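You operate a simulated robot arm through the tools that you are given. There is no shell and no other tool. Be economical: measure what you need, move in short steps, check, and stop when the job is done.

You run a simulated robot arm. Do the job below in one go: nothing can be reset, and whatever is moved stays where it is left.

TASK
Fetch the steel shim with the smallest size on its label from the blue-legged bench top and set it on the grey cover.
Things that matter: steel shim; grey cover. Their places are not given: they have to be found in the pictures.

It is judged by the outcome, as a careful person would: the job done as asked, and still so three seconds after it is handed in. It fails if anything else is knocked over, pushed out of place, dropped, spilled or broken. A push-on lid holds only when it is set on centred and level and pressed home; a screw cap is set on level and turned clockwise until tight.

THE ROBOT
A 7-joint arm with a two-finger parallel gripper, fixed in place. Base frame: the origin is at the foot of the arm, x ahead of it, y to its left, z up; the work surface is at about z = 0. Units: mm, rad, N and s.
With the tool pointing down near the work surface it reaches from about 240 to 620 mm from the base axis. Its first joint turns from -1.152 to 1.152 rad. Payload 2.6 kg.
The TCP is the grasp point between the finger pads, 30 mm short of the fingertips. In the tool frame z runs along the fingers and y along their closing line. Largest opening 94 mm; finger width 28, thickness 10; the body of the gripper, 50 by 96 mm, starts 55 mm behind the TCP.
Orientation is told as [roll, pitch, yaw] about the base's x, y, z axes, in that order, counted from this pose: with the fingers straight down and closing along the base's y, the tool's x points along the base's -x, its y along +y and its z along -z.

THE INTERFACE
- The arm moves only by the tool nudge_tool. Its argument "series" is a list of rows, each a list of 3 entries, a list of its own where there are three numbers: the turn, a rotation vector about the base's x, y, z in units of 6 degrees (1.0 is 6 degrees), then the shift along the base's x, y, z in units of 30 mm (1.0 is 30 mm), then the gripper command, from -1 (fully open) to 1 (shut), values between in proportion. In form: [[[rx, ry, rz], [tx, ty, tz], gripper], ...]. A call has 1 to 10 rows; each row shifts and turns the commanded pose from where the row before left it. A call with a number of a shift or a turn outside -1 to 1 is refused whole. Rows are played at 5 a second. More than 50 mm and 0.15 rad between two rows, or a gripper value outside its range, and nothing of the call is played. Where a pose cannot be reached the arm comes as near as it can. A force on the tool above 40 N (or 10 N above the force at the start of the call, whichever is more), or a blocked arm, ends the call early, and 0.2 s more pass. The fingers move at their own pace (about 72 mm/s each) and stop on an object; they squeeze with about 37 N. The grip force told is the motor's: it shows also when the fingers shut on nothing. Time passes only in rows, and 0.2 s behind the last, so rows that do not move let the fingers close. The reply holds the time, the measured pose of the TCP, the force on the tool along the base axes, the opening and the grip force, in the units named above and with some noise, and new pictures: "views" is both (left out), scene, wrist or none.
- Cameras (640 x 400 px; columns grow to the right, rows downward): "scene" is fixed at [30, 428.6, 558.2]; the picture's right is [-0.81, -0.59, 0.00], its down [-0.37, 0.50, -0.78] and it looks along [0.46, -0.63, -0.62] (base axes); focal length 322 px, centre (320, 200). "wrist" rides on the gripper at [-37, 0, -58] in the tool frame; the picture's right is [0.00, -1.00, 0.00], its down [0.97, 0.00, -0.24] and it looks along [0.24, 0.00, 0.97] (tool axes); focal length 218 px, centre (320, 200).
- locate(camera, pixels): there is no depth. For up to 12 entries [column, row, z] of the newest picture of that camera ("zoom" is the newest enlarged one), the place [x, y] in the base frame at which the ray of that pixel passes the height z, good to about 3 mm. No time passes.
- enlarge(camera, box): a new picture of the part [left, top, right, bottom] of that camera's present view, enlarged. No time passes.
- sign_off(): hands the job in; it is judged then, once.

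Go step by step. Measure first, check grasps and placings, and put right what went wrong. The budget is 60 turns and 120 pictures, counting those below and the enlarged ones. Unless the task says otherwise, let go and move clear before handing in, and close with one line.

The tools are called after "Emit:" as name(argument=value, ...) on one line, values as JSON. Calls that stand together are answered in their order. nudge_tool: Moves the arm, as the interface text tells. Its arguments: {"type":"object","properties":{"series":{"type":"array"},"views":{"type":"string","enum":["both","scene","wrist","none"]}},"required":["series"]} The other tools are called the same way: locate (camera, pixels) gives the place at which the rays of pixels pass given heights; enlarge (camera, box) takes an enlarged picture of a part of a camera's view; sign_off () hands the job in.

At the start:

```text
time_s: 0.0
tool_pos: [363.3, -40.3, 281.7]
orientation: [0.001, 0.0, 0.0]
wrist_force: [0.4, 0.6, 0.2]
finger_gap: 93.9
gripper_force: 0.0
```

scene: 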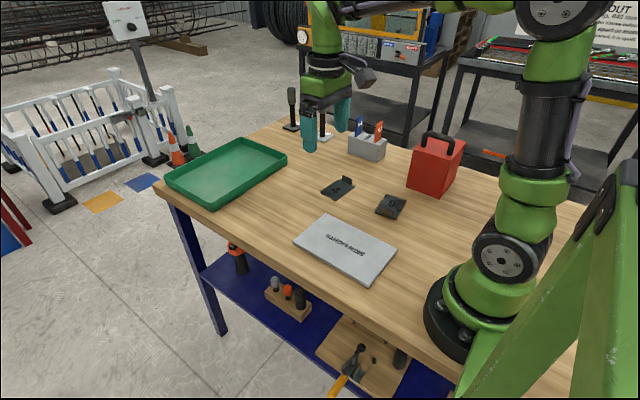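
wrist: 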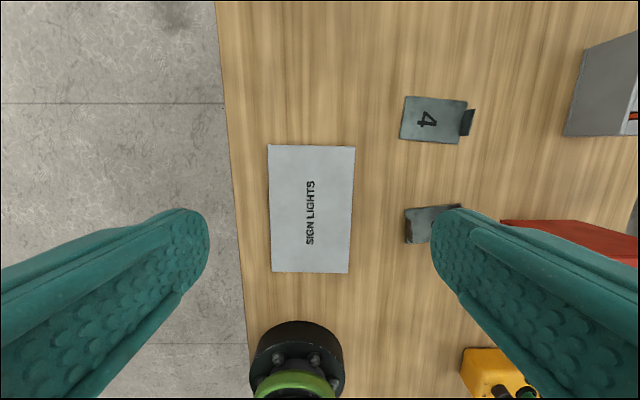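

The pictures show two dark plates, one at scene (340,187) marked "4" and one at (390,206), plus a grey panel labelled "SIGN LIGHTS" at (345,248). I'll enlarge these to read the labels.

Emit:
enlarge(camera="scene", box=[280, 110, 480, 235])

Emit:
enlarge(camera="wrist", box=[240, 80, 500, 280])

```text
3.20 times, centred on (380, 172) of scene
```

zoom: 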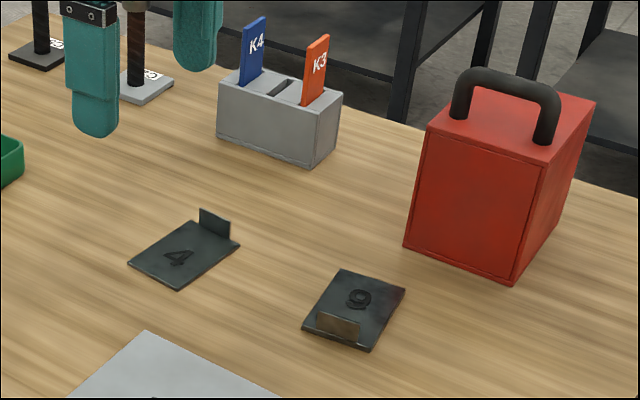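

```text
2.00 times, centred on (370, 180) of wrist
```

zoom: 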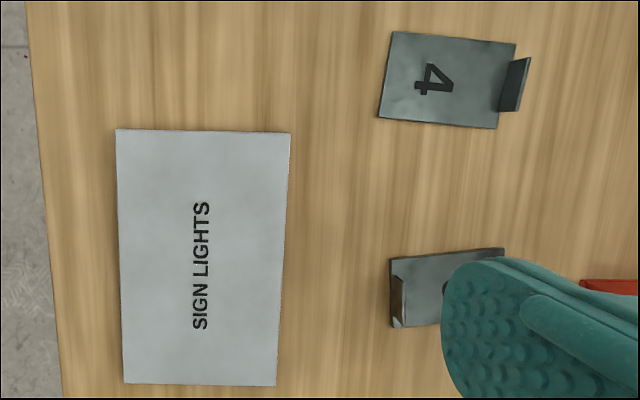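

The labels read "4" and "9" (or "6"). I'll locate the objects, and also check that no other shim is hidden behind the red box.

Emit:
locate(camera="scene", pixels=[[320, 190, 2], [336, 200, 2], [354, 184, 2], [342, 177, 2], [293, 243, 5], [327, 214, 5], [397, 250, 5], [370, 287, 5], [408, 186, 0], [440, 198, 0], [346, 154, 0], [375, 161, 0]])

Emit:
locate(camera="wrist", pixels=[[405, 96, 2], [400, 139, 2], [458, 144, 2], [467, 101, 2], [475, 109, 18], [470, 136, 18], [460, 136, 2], [268, 145, 5], [355, 147, 5], [348, 273, 5], [272, 271, 5]])

Emit:
nudge_tool(series=[[[0, 0, 0], [0, -1, 0.5], -1], [[0, 0, 0], [0, -1, 0.5], -1], [[0, 0, 0], [0, -1, 0], -1], [[0, 0, 0], [0, -1, 0], -1]])

```text
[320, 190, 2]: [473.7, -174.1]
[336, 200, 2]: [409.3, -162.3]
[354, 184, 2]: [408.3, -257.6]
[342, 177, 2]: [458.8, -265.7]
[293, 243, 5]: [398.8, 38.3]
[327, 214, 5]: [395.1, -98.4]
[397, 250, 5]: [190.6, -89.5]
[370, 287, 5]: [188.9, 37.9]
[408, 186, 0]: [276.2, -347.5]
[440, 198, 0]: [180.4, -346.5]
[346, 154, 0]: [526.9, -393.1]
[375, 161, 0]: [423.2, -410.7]
```

```text
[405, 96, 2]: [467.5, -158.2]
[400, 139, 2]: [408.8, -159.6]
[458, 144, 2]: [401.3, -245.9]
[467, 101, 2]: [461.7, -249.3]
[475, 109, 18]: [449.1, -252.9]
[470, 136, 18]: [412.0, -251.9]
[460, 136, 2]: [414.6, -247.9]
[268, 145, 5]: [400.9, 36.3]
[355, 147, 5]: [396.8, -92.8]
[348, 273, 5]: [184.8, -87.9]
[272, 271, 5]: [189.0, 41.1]
```

```text
time_s: 1.0
tool_pos: [363.5, -158.9, 312.0]
orientation: [0.0, 0.001, 0.001]
wrist_force: [0.4, 0.5, 0.4]
finger_gap: 93.9
gripper_force: 0.1
```

scene: 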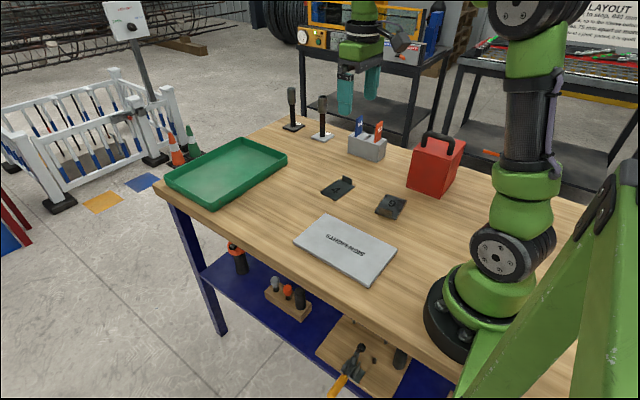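
wrist: 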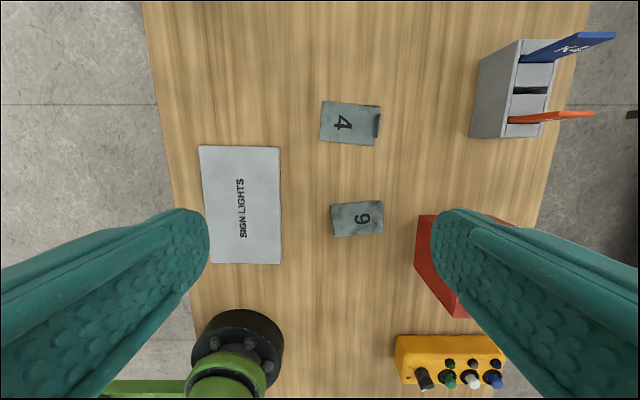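

No third shim shows; the second reads "9" with its handling tab (or "6"), so "4" is the smallest either way. I'll enlarge the 4 shim to measure its upright tab near wrist (377,125).

Emit:
enlarge(camera="wrist", box=[304, 90, 400, 150])

Emit:
enlarge(camera="scene", box=[312, 165, 368, 200])

```text
6.67 times, centred on (352, 120) of wrist
```

zoom: 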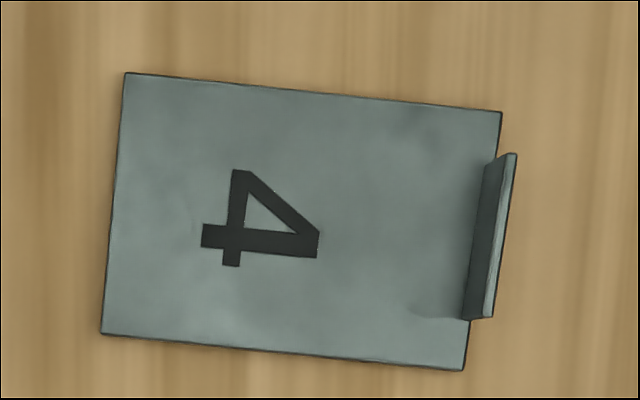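

```text
11.43 times, centred on (340, 182) of scene
```

zoom: 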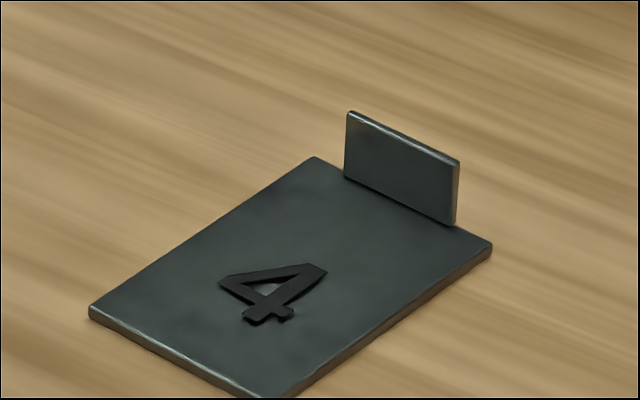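

The tab stands about 20 mm above the plate. I'll locate its foot and top in the scene zoom.

Emit:
locate(camera="zoom", pixels=[[345, 177, 4], [453, 226, 4], [347, 112, 24], [459, 160, 24], [316, 157, 4], [492, 244, 4], [89, 308, 4], [280, 396, 4]])

Emit:
locate(camera="wrist", pixels=[[376.8, 114.7, 4], [373.4, 137.9, 4], [381, 113.1, 24], [377.3, 137.6, 24], [379.2, 106.8, 4], [373.3, 145.6, 4], [322.7, 100.9, 4], [319.2, 140, 4]])

```text
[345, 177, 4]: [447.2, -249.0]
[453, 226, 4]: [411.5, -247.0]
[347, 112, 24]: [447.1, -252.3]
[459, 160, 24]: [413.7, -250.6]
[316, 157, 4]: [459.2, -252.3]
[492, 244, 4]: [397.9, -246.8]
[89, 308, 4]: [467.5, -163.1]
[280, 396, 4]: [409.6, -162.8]
```

```text
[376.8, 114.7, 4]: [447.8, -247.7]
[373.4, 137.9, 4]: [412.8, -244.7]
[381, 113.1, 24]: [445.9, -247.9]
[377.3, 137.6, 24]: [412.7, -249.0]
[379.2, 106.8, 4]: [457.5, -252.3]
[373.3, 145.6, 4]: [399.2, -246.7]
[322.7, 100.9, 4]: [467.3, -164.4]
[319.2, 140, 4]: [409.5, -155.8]
```

The tab is centred near (430,-248.5), its top at z≈24, and its normal is turned about -6.5° from base y. I'll move above it with the fingers part open.

Emit:
nudge_tool(series=[[[0, 0, -0.55], [0.739, -0.996, -0.9], -0.2], [[0, 0, -0.55], [0.739, -0.996, -0.9], -0.2], [[0, 0, 0], [0.739, -0.996, -0.9], -0.2], [[0, 0, 0], [0, 0, -0.95], -0.2], [[0, 0, 0], [0, 0, -0.95], -0.2], [[0, 0, 0], [0, 0, -0.95], -0.2], [[0, 0, 0], [0, 0, -0.95], -0.2], [[0, 0, 0], [0, 0, -0.95], -0.2]])

```text
time_s: 2.8
tool_pos: [429.2, -248.9, 88.4]
orientation: [0.0, -0.003, -0.115]
wrist_force: [-0.2, -0.1, 0.3]
finger_gap: 56.3
gripper_force: 0.1
```

scene: 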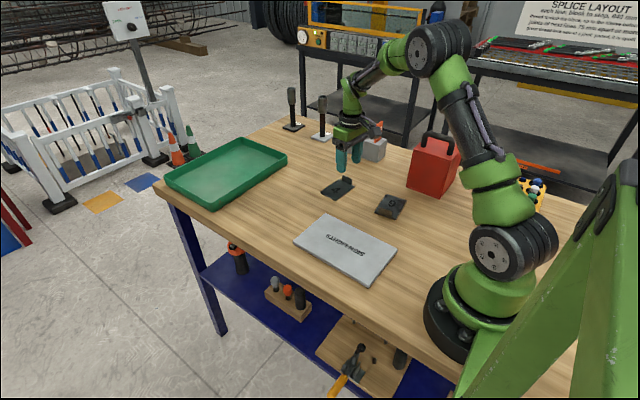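
wrist: 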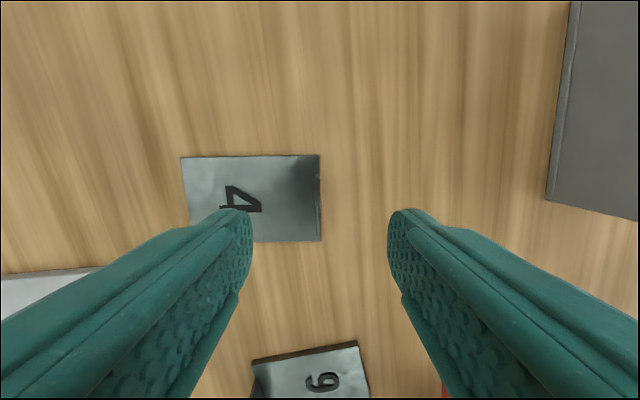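

The tab edge sits at column 319, centred and square between the fingers. I'll go down to z≈38.

Emit:
nudge_tool(series=[[[0, 0, 0], [0, 0, -0.7], -0.2], [[0, 0, 0], [0, 0, -0.6], -0.2], [[0, 0, 0], [0, 0, -0.37], -0.2], [[0, 0, 0], [0, 0, 0], -0.2]])

Emit:
enlarge(camera="scene", box=[300, 130, 396, 190])

```text
time_s: 3.8
tool_pos: [426.9, -248.8, 38.5]
orientation: [0.0, 0.0, -0.116]
wrist_force: [-0.3, 0.0, 0.1]
finger_gap: 56.4
gripper_force: 0.0
```

scene: 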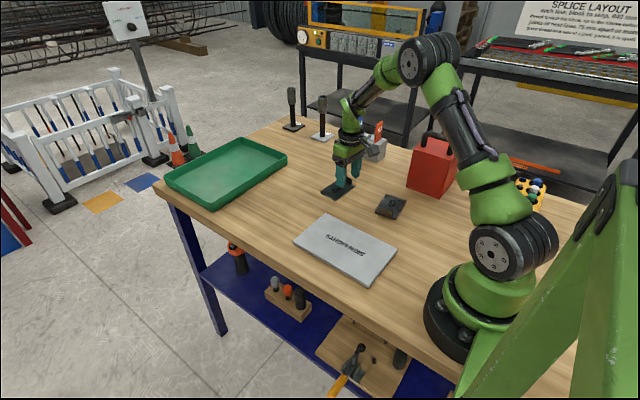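
wrist: 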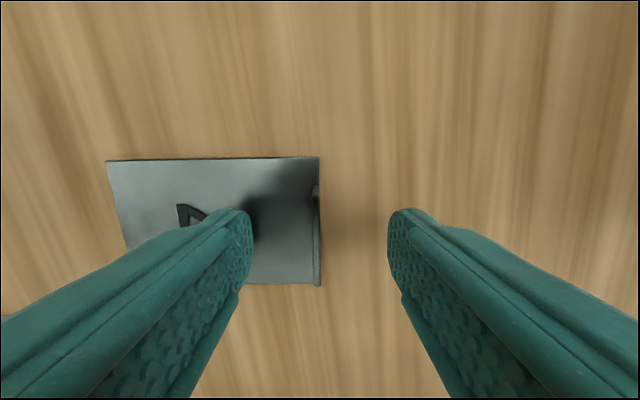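

```text
6.67 times, centred on (348, 160) of scene
```

zoom: 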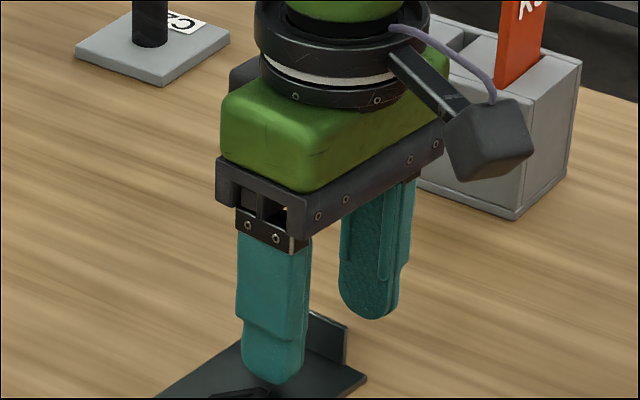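

The fingers straddle the tab and the tips clear the plate. I'll shift +3 mm in x and close.

Emit:
nudge_tool(series=[[[0, 0, 0], [0.1, 0, 0], -0.2], [[0, 0, 0], [0, 0, 0], 0.4], [[0, 0, 0], [0, 0, 0], 1], [[0, 0, 0], [0, 0, 0], 1], [[0, 0, 0], [0, 0, 0], 1], [[0, 0, 0], [0, 0, 0], 1]])

```text
time_s: 5.2
tool_pos: [432.2, -249.2, 38.0]
orientation: [-0.001, -0.001, -0.115]
wrist_force: [-0.4, 1.0, 0.9]
finger_gap: 2.3
gripper_force: 37.3
```

scene: 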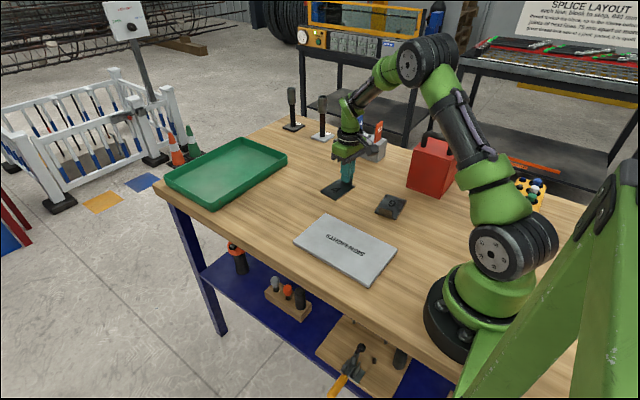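
wrist: 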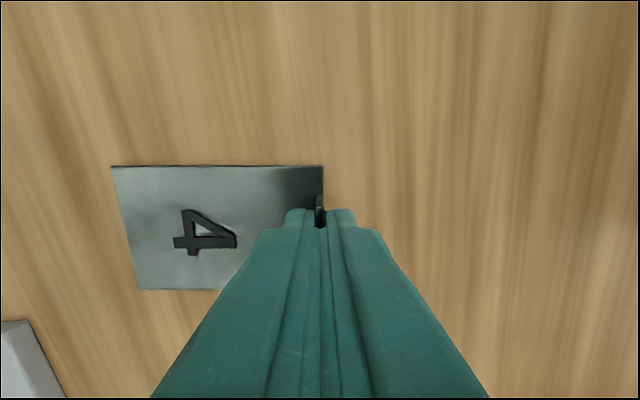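

The fingers hold the 2.3 mm tab. I'll lift slowly and check the hold.

Emit:
nudge_tool(series=[[[0, 0, 0], [0, 0, 0.3], 1], [[0, 0, 0], [0, 0, 0.5], 1], [[0, 0, 0], [0, 0, 0.8], 1], [[0, 0, 0], [0, 0, 0.8], 1], [[0, 0, 0], [0, 0, 0], 1]])

Emit:
enlarge(camera="scene", box=[292, 110, 420, 190])

```text
time_s: 6.4
tool_pos: [431.7, -249.3, 110.6]
orientation: [0.0, 0.0, -0.114]
wrist_force: [-0.6, 0.2, -1.7]
finger_gap: 2.3
gripper_force: 36.8
```

scene: 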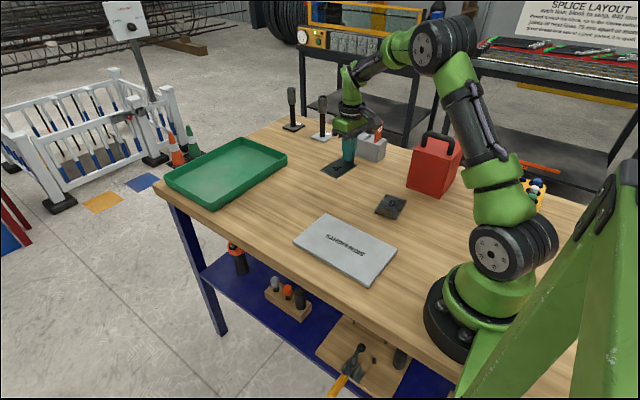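
wrist: 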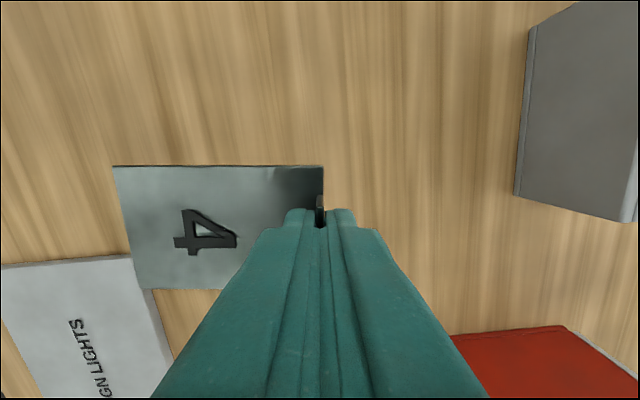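

```text
5.00 times, centred on (356, 150) of scene
```

zoom: 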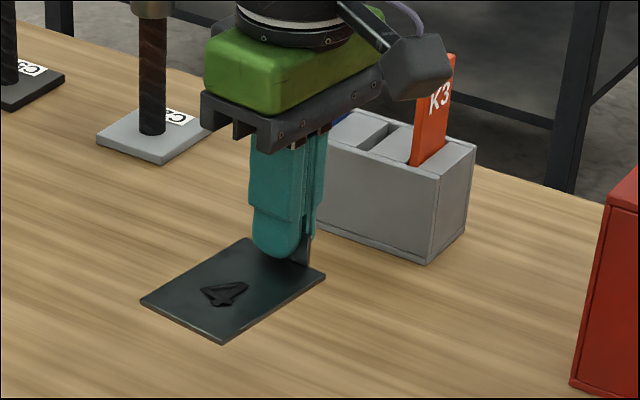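

The shim is held level. I'll carry it over the cover at this height and square it up.

Emit:
nudge_tool(series=[[[0, 0, 0], [-0.4, 0.5, 0], 1], [[0, 0, 0.4], [-0.778, 0.99, 0], 1], [[0, 0, 0.4], [-0.778, 0.99, 0], 1], [[0, 0, 0.3], [-0.778, 0.99, 0], 1], [[0, 0, 0], [-0.778, 0.99, 0], 1], [[0, 0, 0], [-0.778, 0.99, 0], 1], [[0, 0, 0], [-0.378, 0.5, 0], 1], [[0, 0, 0], [0, 0, 0], 1]])

Emit:
enlarge(camera="scene", box=[264, 170, 424, 290])

```text
time_s: 8.2
tool_pos: [289.9, -70.6, 111.3]
orientation: [0.0, 0.0, 0.002]
wrist_force: [0.0, 0.1, -1.8]
finger_gap: 2.3
gripper_force: 37.1
```

scene: 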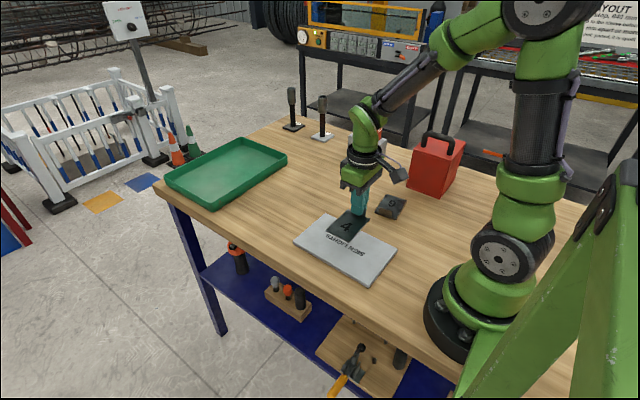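
wrist: 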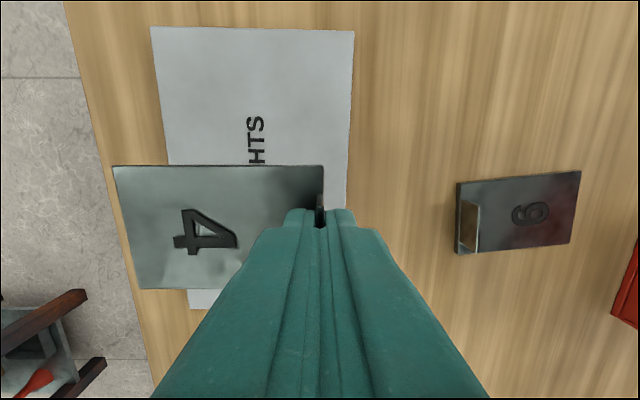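

```text
3.33 times, centred on (344, 230) of scene
```

zoom: 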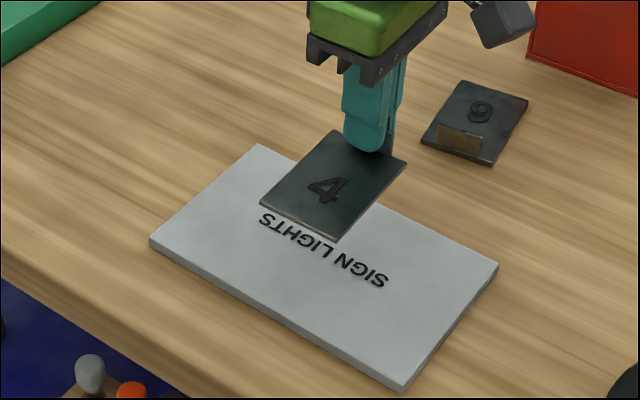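

The 4 shim hangs over the middle of the cover, which is about 8 mm thick. I'll lower it to just above and then creep down to contact.

Emit:
nudge_tool(series=[[[0, 0, 0], [0, 0, -0.8], 1], [[0, 0, 0], [0, 0, -0.7], 1], [[0, 0, 0], [0, 0, -0.4], 1], [[0, 0, 0], [0, 0, 0], 1]])

Emit:
enlarge(camera="scene", box=[284, 180, 412, 290])

```text
time_s: 9.2
tool_pos: [290.9, -70.5, 52.9]
orientation: [0.0, 0.0, 0.0]
wrist_force: [-1.2, 0.2, -2.1]
finger_gap: 2.7
gripper_force: 37.0
```

scene: 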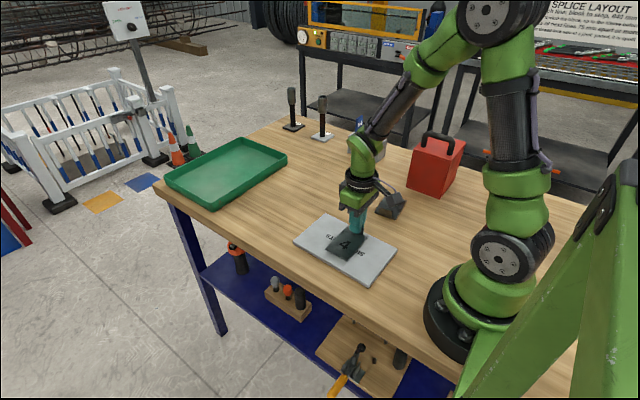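
wrist: 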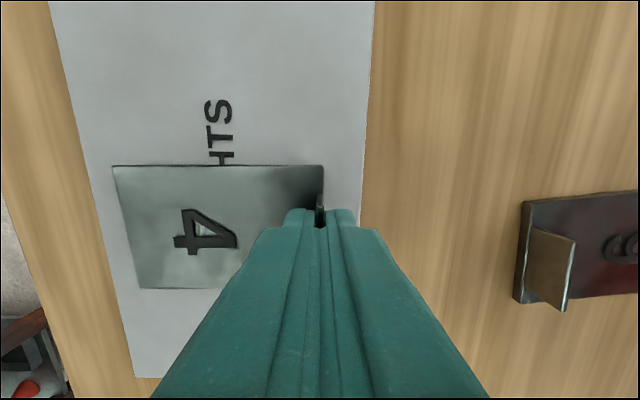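

```text
3.64 times, centred on (348, 235) of scene
```

zoom: 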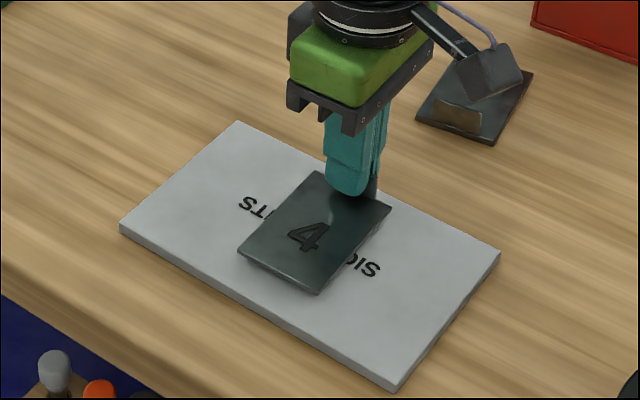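

It sits level a few mm above the cover. I'll creep down and watch the vertical force.

Emit:
nudge_tool(series=[[[0, 0, 0], [0, 0, -0.06], 1], [[0, 0, 0], [0, 0, -0.06], 1], [[0, 0, 0], [0, 0, 0], 1]], views="none")

```text
time_s: 10.0
tool_pos: [291.4, -70.5, 49.9]
orientation: [-0.002, 0.001, -0.002]
wrist_force: [-0.4, -0.2, -1.9]
finger_gap: 2.6
gripper_force: 36.9
```

Emit:
nudge_tool(series=[[[0, 0, 0], [0, 0, -0.05], 1], [[0, 0, 0], [0, 0, 0], 1]], views="none")

```text
time_s: 10.6
tool_pos: [292.2, -71.5, 47.8]
orientation: [0.002, 0.0, 0.0]
wrist_force: [-0.2, -0.2, -2.0]
finger_gap: 2.6
gripper_force: 36.8
```

The force is still only the weight (-2 N), so there is no contact yet and I'll creep further.

Emit:
nudge_tool(series=[[[0, 0, 0], [0, 0, -0.05], 1], [[0, 0, 0], [0, 0, 0], 1]], views="none")

```text
time_s: 11.2
tool_pos: [291.8, -70.3, 48.1]
orientation: [-0.001, -0.002, -0.001]
wrist_force: [-6.3, -0.3, 24.6]
finger_gap: 2.8
gripper_force: 36.9
```

It has made contact (Fz +24 N at z≈48). I'll ease up 1 mm to relieve the load, then open the fingers a little.

Emit:
nudge_tool(series=[[[0, 0, 0], [0, 0, 0.03], 1], [[0, 0, 0], [0, 0, 0], 1]], views="none")

```text
time_s: 11.8
tool_pos: [292.6, -70.3, 48.5]
orientation: [0.0, -0.002, 0.0]
wrist_force: [1.9, 2.2, 8.0]
finger_gap: 2.3
gripper_force: 36.4
```

Emit:
nudge_tool(series=[[[0, 0, 0], [0, 0, 0], 0.7], [[0, 0, 0], [0, 0, 0], 0.4], [[0, 0, 0], [0, 0, 0], 0.4]])

Emit:
enlarge(camera="scene", box=[284, 180, 412, 290])

```text
time_s: 12.6
tool_pos: [290.5, -70.8, 48.9]
orientation: [0.002, 0.001, 0.001]
wrist_force: [-0.9, 0.6, -0.1]
finger_gap: 28.4
gripper_force: 0.1
```

scene: 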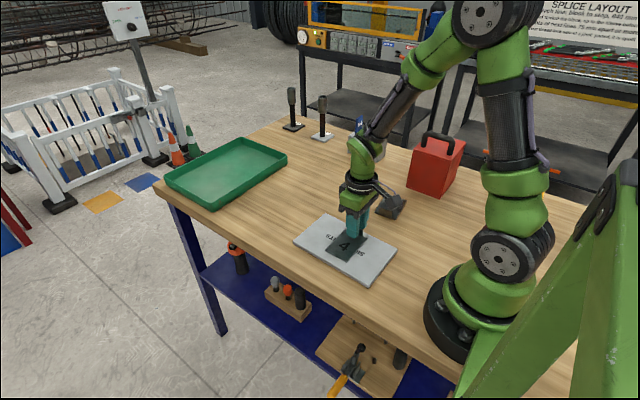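
wrist: 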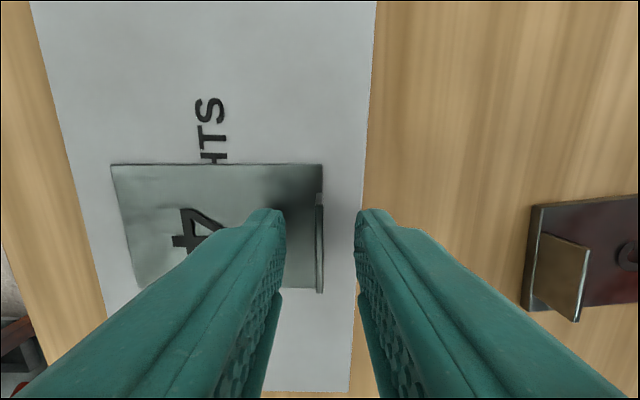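

```text
3.64 times, centred on (348, 235) of scene
```

zoom: 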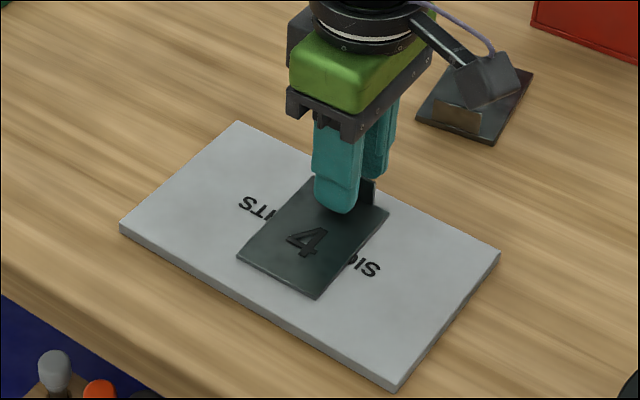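

The shim is free and lies flat on the cover. I'll lift straight up and clear.

Emit:
nudge_tool(series=[[[0, 0, 0], [0, 0, 0.4], 0.4], [[0, 0, 0], [0, 0, 0.8], 0.4], [[0, 0, 0], [0, 0, 1], 0.4], [[0, 0, 0], [0, 0, 1], 0.4], [[0, 0, 0], [0, 0, 1], 0.4], [[0, 0, 0], [0, 0, 1], 0.4], [[0, 0, 0], [0, 0, 0], 0.4]])

Emit:
enlarge(camera="scene", box=[284, 180, 412, 290])

```text
time_s: 14.2
tool_pos: [290.8, -71.3, 204.2]
orientation: [0.001, -0.001, -0.001]
wrist_force: [0.6, -0.2, 0.0]
finger_gap: 28.3
gripper_force: 0.1
```

scene: 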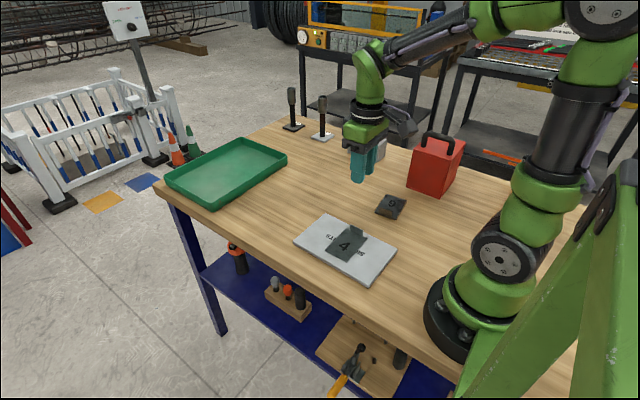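
wrist: 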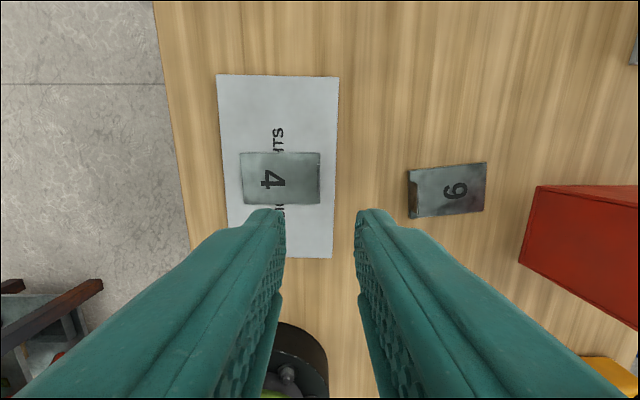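

```text
3.64 times, centred on (348, 235) of scene
```

zoom: 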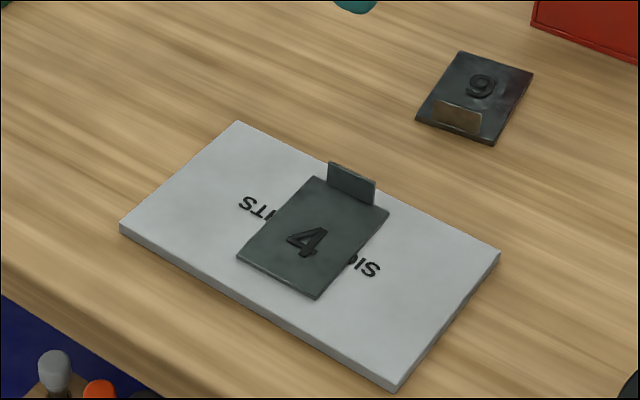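

The 4 shim rests flat on the cover and nothing else has moved. To be sure no smaller shim is hidden behind the red box, I'll take one look from higher up on that side.

Emit:
nudge_tool(series=[[[0, 0, 0], [0.3, 0, 1], 0.4], [[0, 0, 0], [0.3, 0, 1], 0.4], [[0, 0, 0], [0.3, -0.8, 1], 0.4], [[0, 0, 0], [0.3, -1, 0.3], 0.4], [[0, 0, 0], [0.3, -1, 0], 0.4], [[0, 0, 0], [0, -1, 0], 0.4], [[0, 0, 0], [0, -1, 0], 0.4], [[0, 0, 0], [0, -1, 0], 0.4], [[0, 0, 0], [0, 0, 0], 0.4]])

```text
time_s: 16.2
tool_pos: [335.5, -245.7, 304.6]
orientation: [0.0, 0.001, 0.0]
wrist_force: [-0.6, 0.0, 0.0]
finger_gap: 28.2
gripper_force: 0.0
```

scene: 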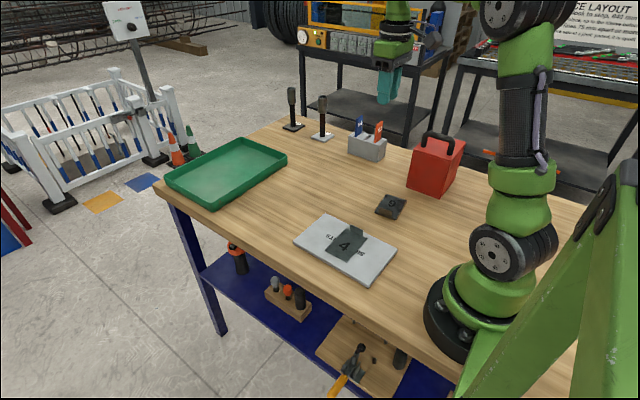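
wrist: 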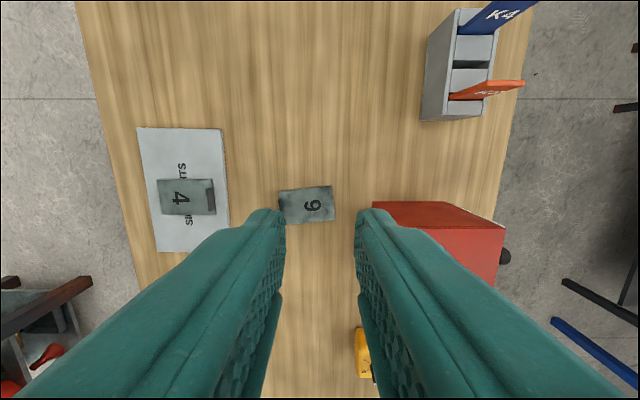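

The view shows only the "4" and "9" shims, and the shim on the cover hasn't moved. I'm handing in.

Emit:
sign_off()

```text
The job is handed in.
```

The steel shim labelled 4, the smallest of the two I found (the other reads 9 or 6), is lying flat on the grey "SIGN LIGHTS" cover, and the gripper is clear.
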